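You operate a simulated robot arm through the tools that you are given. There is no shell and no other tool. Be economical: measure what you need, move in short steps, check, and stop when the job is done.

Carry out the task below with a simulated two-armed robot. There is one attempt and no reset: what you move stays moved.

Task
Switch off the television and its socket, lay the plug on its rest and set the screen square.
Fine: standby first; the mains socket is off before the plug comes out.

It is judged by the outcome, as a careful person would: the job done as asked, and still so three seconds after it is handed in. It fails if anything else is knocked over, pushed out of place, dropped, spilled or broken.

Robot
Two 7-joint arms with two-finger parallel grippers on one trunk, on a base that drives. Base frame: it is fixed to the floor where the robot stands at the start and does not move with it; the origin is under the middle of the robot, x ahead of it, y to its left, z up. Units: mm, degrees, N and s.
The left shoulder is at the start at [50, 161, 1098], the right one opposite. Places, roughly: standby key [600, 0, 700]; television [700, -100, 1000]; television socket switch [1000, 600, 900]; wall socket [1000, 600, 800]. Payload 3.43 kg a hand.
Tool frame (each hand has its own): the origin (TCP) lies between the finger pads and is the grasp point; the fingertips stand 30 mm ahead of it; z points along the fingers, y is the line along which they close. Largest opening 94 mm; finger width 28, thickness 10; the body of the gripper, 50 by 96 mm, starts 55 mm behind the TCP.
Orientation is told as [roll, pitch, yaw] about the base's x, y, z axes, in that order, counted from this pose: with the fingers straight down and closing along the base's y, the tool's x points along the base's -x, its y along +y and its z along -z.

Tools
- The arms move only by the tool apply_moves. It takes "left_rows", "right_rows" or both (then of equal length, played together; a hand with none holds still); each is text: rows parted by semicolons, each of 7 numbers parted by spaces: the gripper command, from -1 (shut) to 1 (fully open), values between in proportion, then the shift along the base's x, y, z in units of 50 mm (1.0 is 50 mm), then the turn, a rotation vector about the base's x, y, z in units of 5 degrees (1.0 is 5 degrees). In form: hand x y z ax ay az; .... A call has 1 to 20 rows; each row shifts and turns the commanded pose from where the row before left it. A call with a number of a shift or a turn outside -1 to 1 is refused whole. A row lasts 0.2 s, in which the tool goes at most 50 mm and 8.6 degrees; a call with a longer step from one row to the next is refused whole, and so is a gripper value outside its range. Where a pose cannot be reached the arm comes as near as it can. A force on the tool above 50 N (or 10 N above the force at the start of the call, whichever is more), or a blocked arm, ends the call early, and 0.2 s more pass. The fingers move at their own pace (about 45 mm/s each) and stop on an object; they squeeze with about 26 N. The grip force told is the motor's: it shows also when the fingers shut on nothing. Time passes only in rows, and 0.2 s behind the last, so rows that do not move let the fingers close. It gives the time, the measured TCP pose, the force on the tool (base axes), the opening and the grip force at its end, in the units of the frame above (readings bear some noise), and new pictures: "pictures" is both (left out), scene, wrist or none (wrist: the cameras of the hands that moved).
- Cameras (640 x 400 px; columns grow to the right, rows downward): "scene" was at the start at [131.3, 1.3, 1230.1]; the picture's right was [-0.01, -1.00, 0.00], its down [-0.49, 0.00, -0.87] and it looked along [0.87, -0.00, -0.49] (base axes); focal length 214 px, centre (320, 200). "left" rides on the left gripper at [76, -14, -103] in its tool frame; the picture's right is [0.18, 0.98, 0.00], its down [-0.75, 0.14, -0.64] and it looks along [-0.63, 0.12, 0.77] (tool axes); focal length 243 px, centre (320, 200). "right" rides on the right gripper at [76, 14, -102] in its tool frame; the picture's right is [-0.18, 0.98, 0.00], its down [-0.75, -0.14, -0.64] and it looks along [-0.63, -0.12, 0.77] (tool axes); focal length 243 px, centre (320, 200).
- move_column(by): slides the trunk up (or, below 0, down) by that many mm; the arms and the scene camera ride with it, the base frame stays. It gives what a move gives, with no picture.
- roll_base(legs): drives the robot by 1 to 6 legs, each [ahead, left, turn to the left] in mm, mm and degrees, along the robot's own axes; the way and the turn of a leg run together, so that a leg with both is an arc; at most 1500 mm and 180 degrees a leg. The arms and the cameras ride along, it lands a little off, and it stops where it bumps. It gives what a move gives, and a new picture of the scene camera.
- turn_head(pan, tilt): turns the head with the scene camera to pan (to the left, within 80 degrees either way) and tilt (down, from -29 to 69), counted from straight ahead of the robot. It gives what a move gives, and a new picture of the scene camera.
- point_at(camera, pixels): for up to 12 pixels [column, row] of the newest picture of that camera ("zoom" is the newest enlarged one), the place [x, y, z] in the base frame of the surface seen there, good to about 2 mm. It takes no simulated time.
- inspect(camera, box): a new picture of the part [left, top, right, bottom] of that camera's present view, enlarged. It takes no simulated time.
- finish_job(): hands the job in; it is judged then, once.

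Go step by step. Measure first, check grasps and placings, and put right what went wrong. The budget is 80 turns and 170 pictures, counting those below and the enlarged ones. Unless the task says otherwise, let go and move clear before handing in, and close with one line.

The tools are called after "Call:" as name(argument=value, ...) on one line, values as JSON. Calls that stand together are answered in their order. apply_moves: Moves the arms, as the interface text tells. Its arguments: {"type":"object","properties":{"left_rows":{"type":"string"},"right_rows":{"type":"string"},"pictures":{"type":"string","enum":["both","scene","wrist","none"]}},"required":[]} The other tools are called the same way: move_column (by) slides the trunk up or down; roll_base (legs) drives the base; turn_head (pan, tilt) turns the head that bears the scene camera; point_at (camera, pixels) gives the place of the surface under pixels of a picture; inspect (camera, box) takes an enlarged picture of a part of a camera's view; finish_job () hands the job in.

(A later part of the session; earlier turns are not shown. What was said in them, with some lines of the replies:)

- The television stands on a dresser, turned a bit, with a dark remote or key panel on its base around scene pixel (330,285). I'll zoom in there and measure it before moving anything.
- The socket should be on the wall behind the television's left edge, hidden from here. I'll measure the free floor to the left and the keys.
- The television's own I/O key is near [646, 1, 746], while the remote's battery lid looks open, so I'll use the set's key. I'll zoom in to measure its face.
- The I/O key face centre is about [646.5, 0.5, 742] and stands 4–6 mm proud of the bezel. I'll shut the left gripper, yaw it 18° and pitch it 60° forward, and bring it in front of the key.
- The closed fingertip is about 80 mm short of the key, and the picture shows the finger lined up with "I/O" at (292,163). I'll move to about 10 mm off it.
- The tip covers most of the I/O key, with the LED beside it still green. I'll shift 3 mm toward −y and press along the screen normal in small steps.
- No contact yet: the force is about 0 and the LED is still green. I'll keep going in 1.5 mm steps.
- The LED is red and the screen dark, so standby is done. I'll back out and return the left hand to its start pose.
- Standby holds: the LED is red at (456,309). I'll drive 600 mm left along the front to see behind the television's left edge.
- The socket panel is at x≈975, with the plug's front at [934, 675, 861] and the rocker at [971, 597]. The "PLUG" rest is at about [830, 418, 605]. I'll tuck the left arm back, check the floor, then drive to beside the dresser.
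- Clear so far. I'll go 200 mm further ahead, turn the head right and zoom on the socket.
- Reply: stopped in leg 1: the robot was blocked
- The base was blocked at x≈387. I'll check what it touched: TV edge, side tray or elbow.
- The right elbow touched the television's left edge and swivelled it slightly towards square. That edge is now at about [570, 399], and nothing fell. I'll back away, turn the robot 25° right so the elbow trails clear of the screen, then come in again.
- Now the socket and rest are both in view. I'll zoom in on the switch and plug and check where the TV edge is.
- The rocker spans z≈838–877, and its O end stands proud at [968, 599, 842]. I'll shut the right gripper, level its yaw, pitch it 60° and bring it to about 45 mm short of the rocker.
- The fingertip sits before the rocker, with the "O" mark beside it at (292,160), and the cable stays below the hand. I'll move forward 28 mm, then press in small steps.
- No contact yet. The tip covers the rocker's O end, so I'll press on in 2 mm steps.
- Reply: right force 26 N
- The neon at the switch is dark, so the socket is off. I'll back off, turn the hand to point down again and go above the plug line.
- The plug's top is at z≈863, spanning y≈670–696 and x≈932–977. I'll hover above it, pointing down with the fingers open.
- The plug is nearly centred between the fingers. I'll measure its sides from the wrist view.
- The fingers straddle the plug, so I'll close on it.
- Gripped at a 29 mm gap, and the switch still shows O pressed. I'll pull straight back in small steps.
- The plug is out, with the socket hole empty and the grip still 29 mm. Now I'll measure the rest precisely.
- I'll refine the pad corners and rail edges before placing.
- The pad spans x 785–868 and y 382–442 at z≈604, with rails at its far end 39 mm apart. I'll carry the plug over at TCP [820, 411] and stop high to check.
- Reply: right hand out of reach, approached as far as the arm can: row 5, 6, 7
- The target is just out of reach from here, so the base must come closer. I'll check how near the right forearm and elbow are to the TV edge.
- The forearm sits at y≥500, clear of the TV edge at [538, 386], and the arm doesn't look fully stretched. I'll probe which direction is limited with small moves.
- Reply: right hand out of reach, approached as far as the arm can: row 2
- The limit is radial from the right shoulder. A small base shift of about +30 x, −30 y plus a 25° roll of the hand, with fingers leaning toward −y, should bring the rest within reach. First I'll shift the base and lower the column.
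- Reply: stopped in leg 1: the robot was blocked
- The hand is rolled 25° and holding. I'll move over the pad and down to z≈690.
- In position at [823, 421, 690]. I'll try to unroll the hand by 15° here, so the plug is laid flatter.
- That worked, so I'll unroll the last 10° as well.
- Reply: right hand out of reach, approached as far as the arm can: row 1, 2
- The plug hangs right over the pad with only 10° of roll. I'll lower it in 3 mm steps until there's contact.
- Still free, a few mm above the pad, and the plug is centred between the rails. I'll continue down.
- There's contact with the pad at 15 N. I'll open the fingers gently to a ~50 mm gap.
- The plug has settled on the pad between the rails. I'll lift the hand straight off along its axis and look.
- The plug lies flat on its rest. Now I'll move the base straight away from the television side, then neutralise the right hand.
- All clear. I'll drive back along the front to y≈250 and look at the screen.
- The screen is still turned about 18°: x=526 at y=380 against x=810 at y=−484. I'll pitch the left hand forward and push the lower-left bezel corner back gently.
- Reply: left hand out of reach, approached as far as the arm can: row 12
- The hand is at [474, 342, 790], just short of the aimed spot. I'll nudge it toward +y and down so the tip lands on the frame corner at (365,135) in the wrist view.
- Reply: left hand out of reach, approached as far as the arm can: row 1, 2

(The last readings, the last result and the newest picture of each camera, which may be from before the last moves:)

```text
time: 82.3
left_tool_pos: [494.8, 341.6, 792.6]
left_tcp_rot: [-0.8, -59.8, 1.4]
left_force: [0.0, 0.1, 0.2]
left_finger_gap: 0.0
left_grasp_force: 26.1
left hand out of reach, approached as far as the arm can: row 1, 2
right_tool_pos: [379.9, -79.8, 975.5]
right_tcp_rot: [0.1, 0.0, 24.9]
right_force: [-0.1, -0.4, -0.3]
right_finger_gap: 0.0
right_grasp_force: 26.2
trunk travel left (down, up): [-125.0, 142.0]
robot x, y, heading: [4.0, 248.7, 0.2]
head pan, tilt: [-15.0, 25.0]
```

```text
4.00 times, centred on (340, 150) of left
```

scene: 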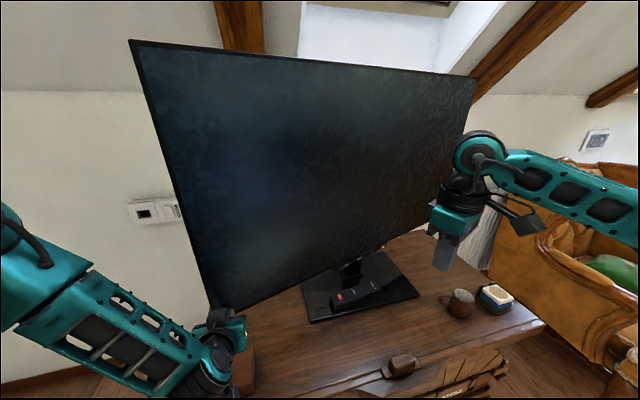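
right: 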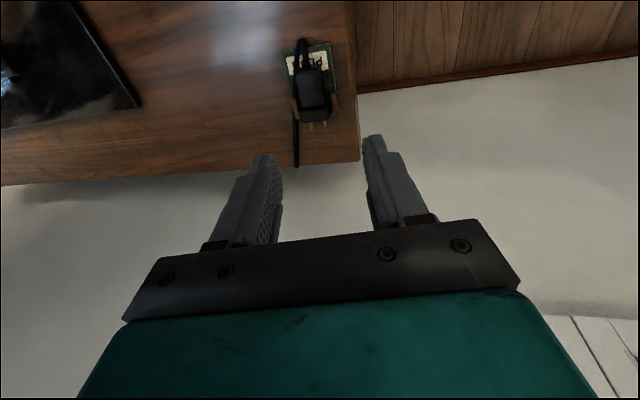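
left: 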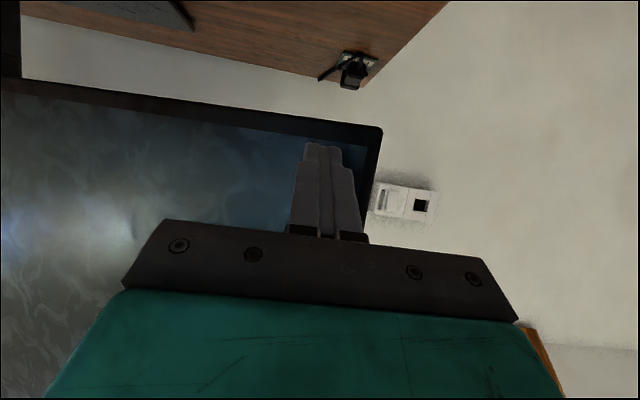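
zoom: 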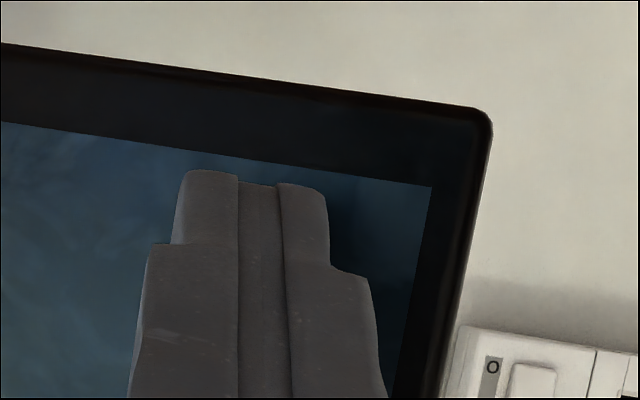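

The tip would land on the glass just inside the frame, so I'll use the base (25 mm left) and column (18 mm down) to bring it onto the frame corner.

Call:
roll_base(legs=[[-5, 24, 0]])

Call:
move_column(by=-22)

Call:
inspect(camera="left", box=[260, 100, 420, 200])

Call:
point_at(camera="zoom", pixels=[[480, 120], [440, 150], [300, 140], [100, 90], [100, 60]])

```text
time: 83.1
left_tool_pos: [490.7, 365.2, 792.1]
left_tcp_rot: [-0.9, -59.6, 1.4]
left_force: [0.4, 0.3, 0.1]
left_finger_gap: 0.1
left_grasp_force: 26.5
right_tool_pos: [374.1, -55.3, 976.4]
right_tcp_rot: [0.1, 0.0, 24.9]
right_force: [0.3, 0.5, 0.9]
right_finger_gap: 0.0
right_grasp_force: 26.3
trunk travel left (down, up): [-125.0, 142.0]
robot x, y, heading: [-0.7, 271.1, 0.4]
head pan, tilt: [-15.0, 25.0]
```

scene: 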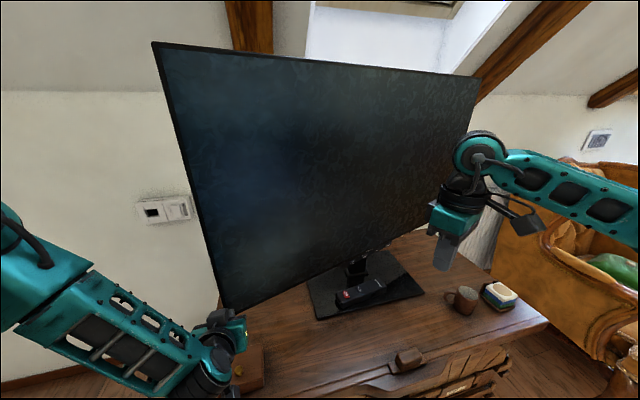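

```text
time: 83.8
left_tool_pos: [490.7, 366.5, 770.3]
left_tcp_rot: [-0.8, -59.6, 1.3]
left_force: [0.2, 0.3, -0.3]
left_finger_gap: 0.0
left_grasp_force: 26.0
right_tool_pos: [374.3, -56.4, 952.8]
right_tcp_rot: [0.1, -0.1, 24.9]
right_force: [0.1, 0.2, 0.2]
right_finger_gap: 0.0
right_grasp_force: 26.1
trunk travel left (down, up): [-103.0, 164.0]
robot x, y, heading: [-4.8, 269.3, 0.2]
head pan, tilt: [-15.0, 25.0]
```

```text
4.00 times, centred on (340, 150) of left
```

zoom: 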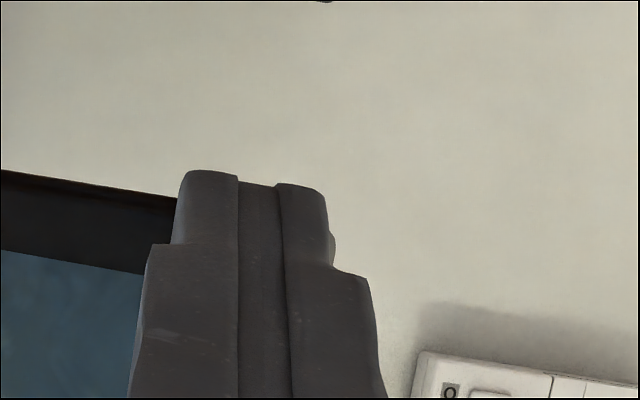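

```text
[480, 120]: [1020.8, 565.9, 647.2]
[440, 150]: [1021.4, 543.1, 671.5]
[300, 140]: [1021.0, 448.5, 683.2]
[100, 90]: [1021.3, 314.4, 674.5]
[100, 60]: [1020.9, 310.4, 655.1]
```

The tip is now right over the corner, a bit too far out. I'll shift back 14 mm in −y and up 6 mm, then push forward in small steps.

Call:
apply_moves(left_rows="-1 0 -0.28 0.12 0 0 0; -1 0.15 0 0 0 0 0; -1 0.15 0 0 0 0 0; -1 0.1 0 0 0 0 0; -1 0.1 0 0 0 0 0; -1 0 0 0 0 0 0", pictures="wrist")

Call:
inspect(camera="left", box=[260, 100, 420, 200])

```text
time: 85.2
left_tool_pos: [515.4, 351.8, 775.6]
left_tcp_rot: [-0.9, -59.5, 1.2]
left_force: [0.6, -1.2, 0.4]
left_finger_gap: 0.1
left_grasp_force: 26.0
right_tool_pos: [374.8, -55.9, 954.1]
right_tcp_rot: [0.1, -0.1, 24.9]
right_force: [0.5, 0.0, 0.2]
right_finger_gap: 0.0
right_grasp_force: 26.1
trunk travel left (down, up): [-103.0, 164.0]
robot x, y, heading: [-1.8, 271.8, 0.3]
head pan, tilt: [-15.0, 25.0]
```

left: 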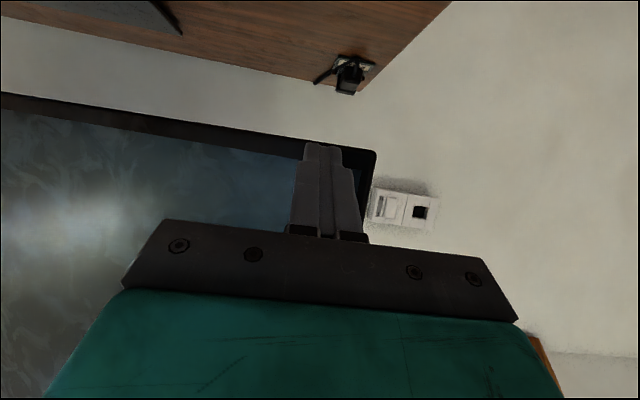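

```text
4.00 times, centred on (340, 150) of left
```

zoom: 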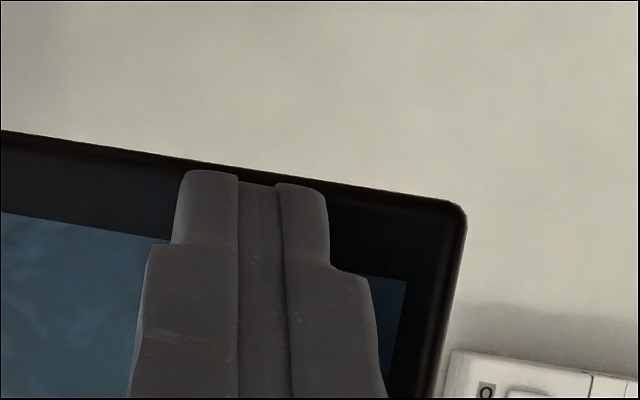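

The tip is on the lower frame near the corner. I'll push forward about 90 mm in small steps, watching the force.

Call:
apply_moves(left_rows="-1 0.12 0 0 0 0 0; -1 0.12 0 0 0 0 0; -1 0.12 0 0 0 0 0; -1 0.12 0 0 0 0 0; -1 0.12 0 0 0 0 0; -1 0.12 0 0 0 0 0; -1 0.12 0 0 0 0 0; -1 0.12 0 0 0 0 0; -1 0.12 0 0 0 0 0; -1 0.12 0 0 0 0 0; -1 0.12 0 0 0 0 0; -1 0.12 0 0 0 0 0; -1 0.12 0 0 0 0 0; -1 0 0 0 0 0 0")

```text
time: 88.2
left_tool_pos: [592.8, 351.1, 776.5]
left_tcp_rot: [-0.8, -59.7, 1.3]
left_force: [-1.0, -0.8, 0.5]
left_finger_gap: 0.0
left_grasp_force: 25.6
right_tool_pos: [374.9, -55.5, 953.3]
right_tcp_rot: [0.1, -0.1, 24.8]
right_force: [-0.4, 0.5, -0.1]
right_finger_gap: 0.0
right_grasp_force: 26.0
trunk travel left (down, up): [-103.0, 164.0]
robot x, y, heading: [-5.3, 271.9, 0.2]
head pan, tilt: [-15.0, 25.0]
```

scene: 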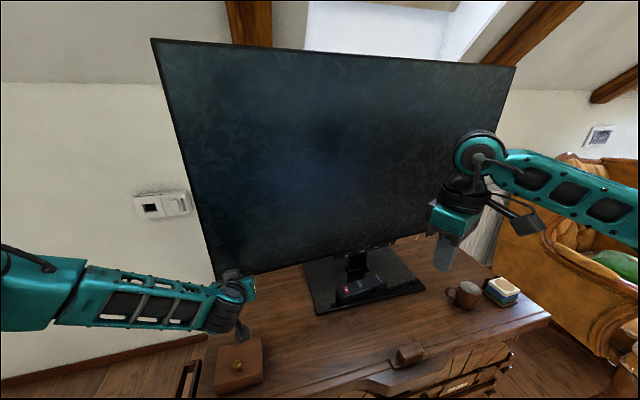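
left: 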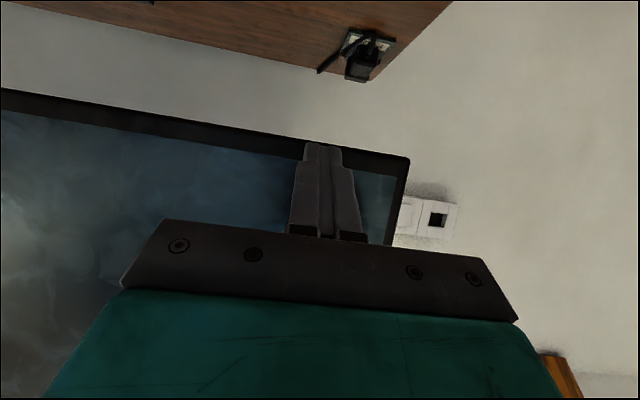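

The screen turns smoothly with almost no force. I'll measure its angle now.

Call:
point_at(camera="scene", pixels=[[156, 45], [250, 60], [330, 64], [420, 68], [508, 72], [250, 150], [420, 150], [300, 255], [310, 290], [320, 312], [420, 288]])

```text
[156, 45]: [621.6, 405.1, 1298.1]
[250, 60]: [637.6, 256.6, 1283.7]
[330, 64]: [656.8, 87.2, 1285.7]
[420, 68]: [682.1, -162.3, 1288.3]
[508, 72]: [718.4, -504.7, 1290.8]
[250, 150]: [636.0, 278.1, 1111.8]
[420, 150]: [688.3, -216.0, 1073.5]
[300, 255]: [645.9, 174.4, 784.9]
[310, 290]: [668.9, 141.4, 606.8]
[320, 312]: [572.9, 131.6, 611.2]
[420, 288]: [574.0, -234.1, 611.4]
```

The angle is now 6.1° and the lever puts about 44 mm more travel at the contact. I'll push 40 mm and measure.

Call:
apply_moves(left_rows="-1 0.1 0 0 0 0 0; -1 0.1 0 0 0 0 0; -1 0.1 0 0 0 0 0; -1 0.1 0 0 0 0 0; -1 0.1 0 0 0 0 0; -1 0.1 0 0 0 0 0; -1 0.1 0 0 0 0 0; -1 0.1 0 0 0 0 0; -1 0 0 0 0 0 0")

Call:
point_at(camera="scene", pixels=[[165, 50], [250, 60], [330, 64], [420, 66], [515, 66], [250, 150], [420, 150], [300, 240], [515, 90]])

```text
time: 90.2
left_tool_pos: [633.7, 351.3, 777.1]
left_tcp_rot: [-0.8, -59.6, 1.3]
left_force: [-0.4, 0.4, 0.2]
left_finger_gap: 0.0
left_grasp_force: 26.0
right_tool_pos: [375.0, -55.1, 953.5]
right_tcp_rot: [0.1, -0.1, 24.8]
right_force: [-0.4, 0.2, 0.8]
right_finger_gap: 0.1
right_grasp_force: 25.9
trunk travel left (down, up): [-103.0, 164.0]
robot x, y, heading: [-2.3, 270.0, 0.5]
head pan, tilt: [-15.0, 25.0]
```

scene: 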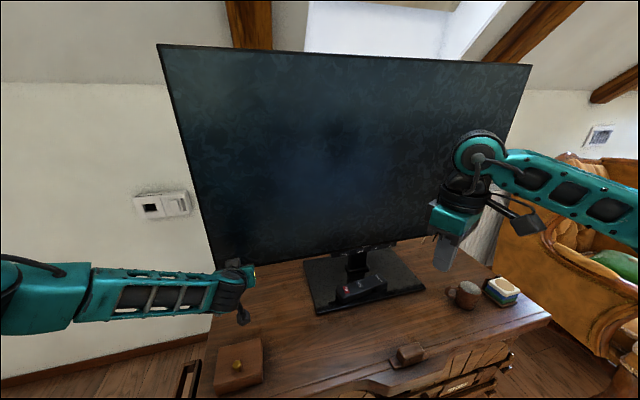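
left: 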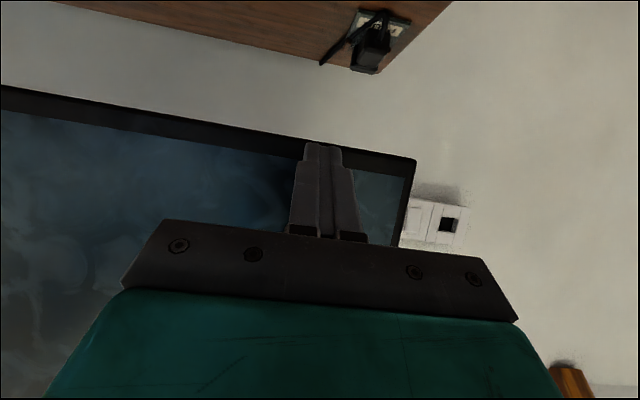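

```text
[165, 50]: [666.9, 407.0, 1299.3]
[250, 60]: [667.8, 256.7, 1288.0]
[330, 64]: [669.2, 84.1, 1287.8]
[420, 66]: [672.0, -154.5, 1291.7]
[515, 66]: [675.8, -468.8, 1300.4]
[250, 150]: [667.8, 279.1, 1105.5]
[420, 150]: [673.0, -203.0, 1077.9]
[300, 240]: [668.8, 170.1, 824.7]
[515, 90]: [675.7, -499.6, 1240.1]
```

Only 0.6° is left, which is about 4 mm at the contact. I'll push 4 mm, then back away and re-measure.

Call:
apply_moves(left_rows="-1 0.04 0 0 0 0 0; -1 0.045 0 0 0 0 0; -1 0 0 0 0 0 0; -1 0 0 0 0 0 0; -1 -0.3 0 0 0 0 0; -1 -0.6 0 0 0 0 0; -1 0 0 0 0 0 0", pictures="scene")

Call:
point_at(camera="scene", pixels=[[165, 50], [250, 60], [330, 64], [420, 66], [515, 67], [250, 150], [420, 150], [300, 240], [515, 90]])

```text
time: 91.8
left_tool_pos: [593.2, 351.7, 775.9]
left_tcp_rot: [-0.8, -59.6, 1.4]
left_force: [0.8, 1.0, -0.2]
left_finger_gap: 0.0
left_grasp_force: 26.1
right_tool_pos: [375.0, -55.6, 953.5]
right_tcp_rot: [0.1, -0.1, 24.9]
right_force: [-0.1, -0.7, -0.1]
right_finger_gap: 0.0
right_grasp_force: 25.6
trunk travel left (down, up): [-103.0, 164.0]
robot x, y, heading: [-4.5, 270.5, 0.3]
head pan, tilt: [-15.0, 25.0]
```

scene: 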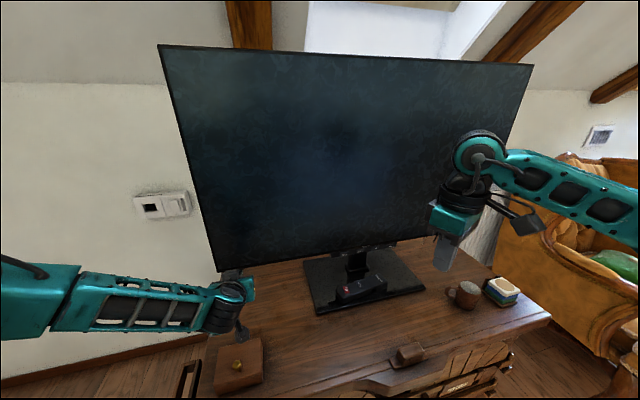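

```text
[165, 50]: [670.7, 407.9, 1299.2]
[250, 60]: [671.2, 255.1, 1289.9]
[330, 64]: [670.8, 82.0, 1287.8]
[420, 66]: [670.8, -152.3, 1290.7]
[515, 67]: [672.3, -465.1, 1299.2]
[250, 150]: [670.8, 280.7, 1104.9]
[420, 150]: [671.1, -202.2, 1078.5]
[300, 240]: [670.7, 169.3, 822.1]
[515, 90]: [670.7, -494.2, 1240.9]
```

The screen is square: x≈671 all across. I'll withdraw the left hand fully and take final looks.

Call:
apply_moves(left_rows="-1 -0.9 0 0 0 0 0; -1 -0.9 0 0 0 0 0; -1 -0.19 0 0.367 0 1 0; -1 -0.19 0 0.367 0 1 0; -1 -0.19 0 0.367 0 1 0; -1 -0.19 0 0.367 0 1 0; -1 -0.19 0 0.367 0 1 0; -1 -0.19 0 0.367 0 1 0; -1 -0.19 0 0.367 0 1 0; -1 -0.19 0 0.367 0 1 0; -1 -0.19 0 0.367 0 1 0; -1 -0.19 0 0.367 0 1 0; -1 -0.19 0 0.367 0 1 0; -1 -0.19 0 0.367 0 1 0; -1 0 0 0 0 0 0", pictures="scene")

Call:
roll_base(legs=[[-60, 300, 0]])

Call:
turn_head(pan=-10, tilt=25)

```text
time: 95.0
left_tool_pos: [389.1, 353.1, 997.6]
left_tcp_rot: [0.3, 0.5, 0.7]
left_force: [0.4, -0.2, -0.5]
left_finger_gap: 0.0
left_grasp_force: 26.5
right_tool_pos: [374.7, -55.8, 953.8]
right_tcp_rot: [0.2, -0.1, 24.9]
right_force: [-0.4, -0.3, -0.5]
right_finger_gap: 0.0
right_grasp_force: 25.6
trunk travel left (down, up): [-103.0, 164.0]
robot x, y, heading: [-3.0, 271.9, 0.3]
head pan, tilt: [-15.0, 25.0]
```

scene: 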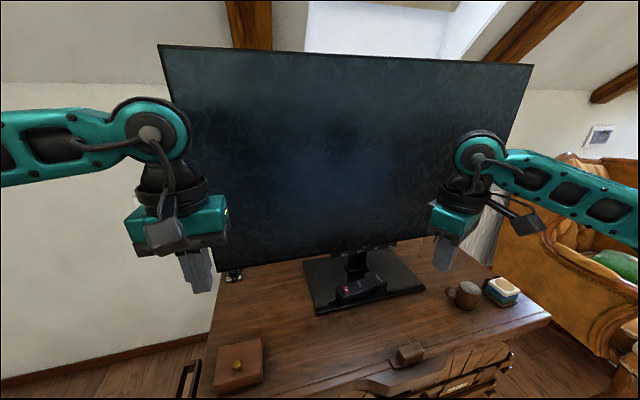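

```text
time: 97.1
left_tool_pos: [328.1, 658.1, 997.4]
left_tcp_rot: [0.3, 0.4, 1.0]
left_force: [1.0, -0.2, 0.4]
left_finger_gap: 0.0
left_grasp_force: 26.3
right_tool_pos: [315.5, 249.6, 952.9]
right_tcp_rot: [0.1, 0.0, 25.3]
right_force: [0.7, 0.2, 0.0]
right_finger_gap: 0.1
right_grasp_force: 26.0
trunk travel left (down, up): [-103.0, 164.0]
robot x, y, heading: [-66.2, 574.3, 0.6]
head pan, tilt: [-15.0, 25.0]
```

scene: 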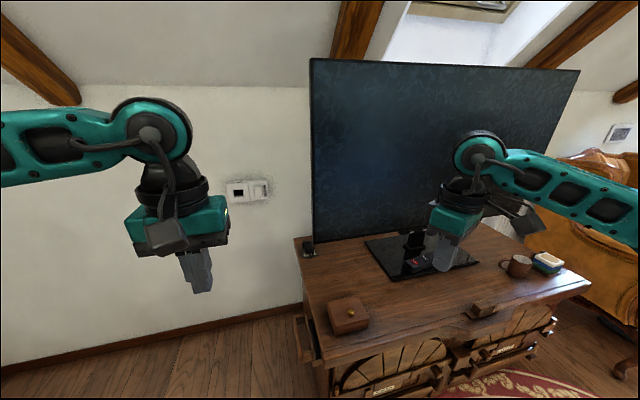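

```text
time: 97.7
left_tool_pos: [327.3, 658.4, 996.0]
left_tcp_rot: [0.4, 0.4, 0.9]
left_force: [0.4, 0.2, -0.1]
left_finger_gap: 0.0
left_grasp_force: 25.8
right_tool_pos: [314.3, 248.5, 953.8]
right_tcp_rot: [0.2, -0.1, 25.2]
right_force: [-0.5, -1.6, -1.1]
right_finger_gap: 0.0
right_grasp_force: 25.7
trunk travel left (down, up): [-103.0, 164.0]
robot x, y, heading: [-61.0, 578.0, 0.5]
head pan, tilt: [-10.0, 25.0]
```

scene: 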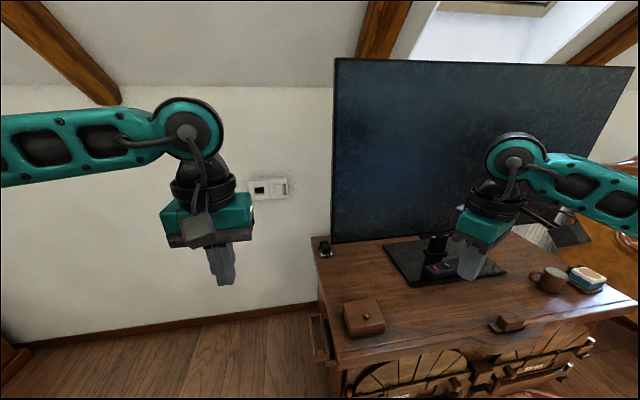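

The screen looks square, the plug is on its rest and the mug and coasters are in place. One last check of the switch, plug, side tray and screen readings.

Call:
inspect(camera="scene", box=[240, 170, 352, 260])

Call:
inspect(camera="scene", box=[290, 260, 450, 360])

Call:
point_at(camera="scene", pixels=[[340, 65], [625, 72], [340, 225], [318, 340], [326, 355], [365, 318], [388, 250], [408, 284], [505, 270], [315, 320]])

```text
4.44 times, centred on (296, 215) of scene
```

zoom: 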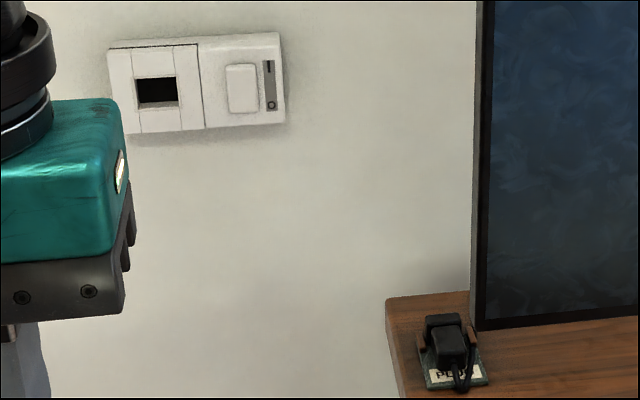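

```text
4.00 times, centred on (370, 310) of scene
```

zoom: 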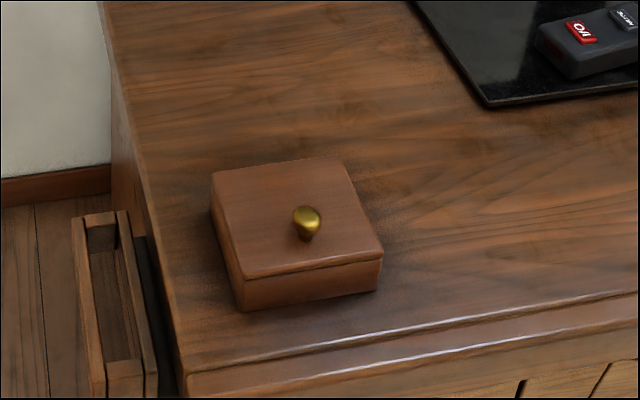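

```text
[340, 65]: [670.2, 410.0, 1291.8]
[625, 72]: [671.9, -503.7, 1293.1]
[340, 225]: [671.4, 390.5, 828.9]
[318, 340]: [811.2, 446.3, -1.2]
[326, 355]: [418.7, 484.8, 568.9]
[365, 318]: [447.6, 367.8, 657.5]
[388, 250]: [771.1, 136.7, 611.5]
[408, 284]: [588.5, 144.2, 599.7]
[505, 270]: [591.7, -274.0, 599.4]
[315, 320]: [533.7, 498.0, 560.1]
```

Everything holds: the switch is at O with its neon dark, the plug is on its rest, the screen is square within 0.2°, nothing else has moved, and both hands are clear. I'm handing it in.

Call:
finish_job()

```text
The job is handed in.
```

The television is on standby, its socket was switched off before the plug came out, the plug lies on its rest, and the screen is square to within about 0.2°. While I was driving into place the right elbow brushed the screen's left edge, but it only swivelled the screen slightly and nothing fell.
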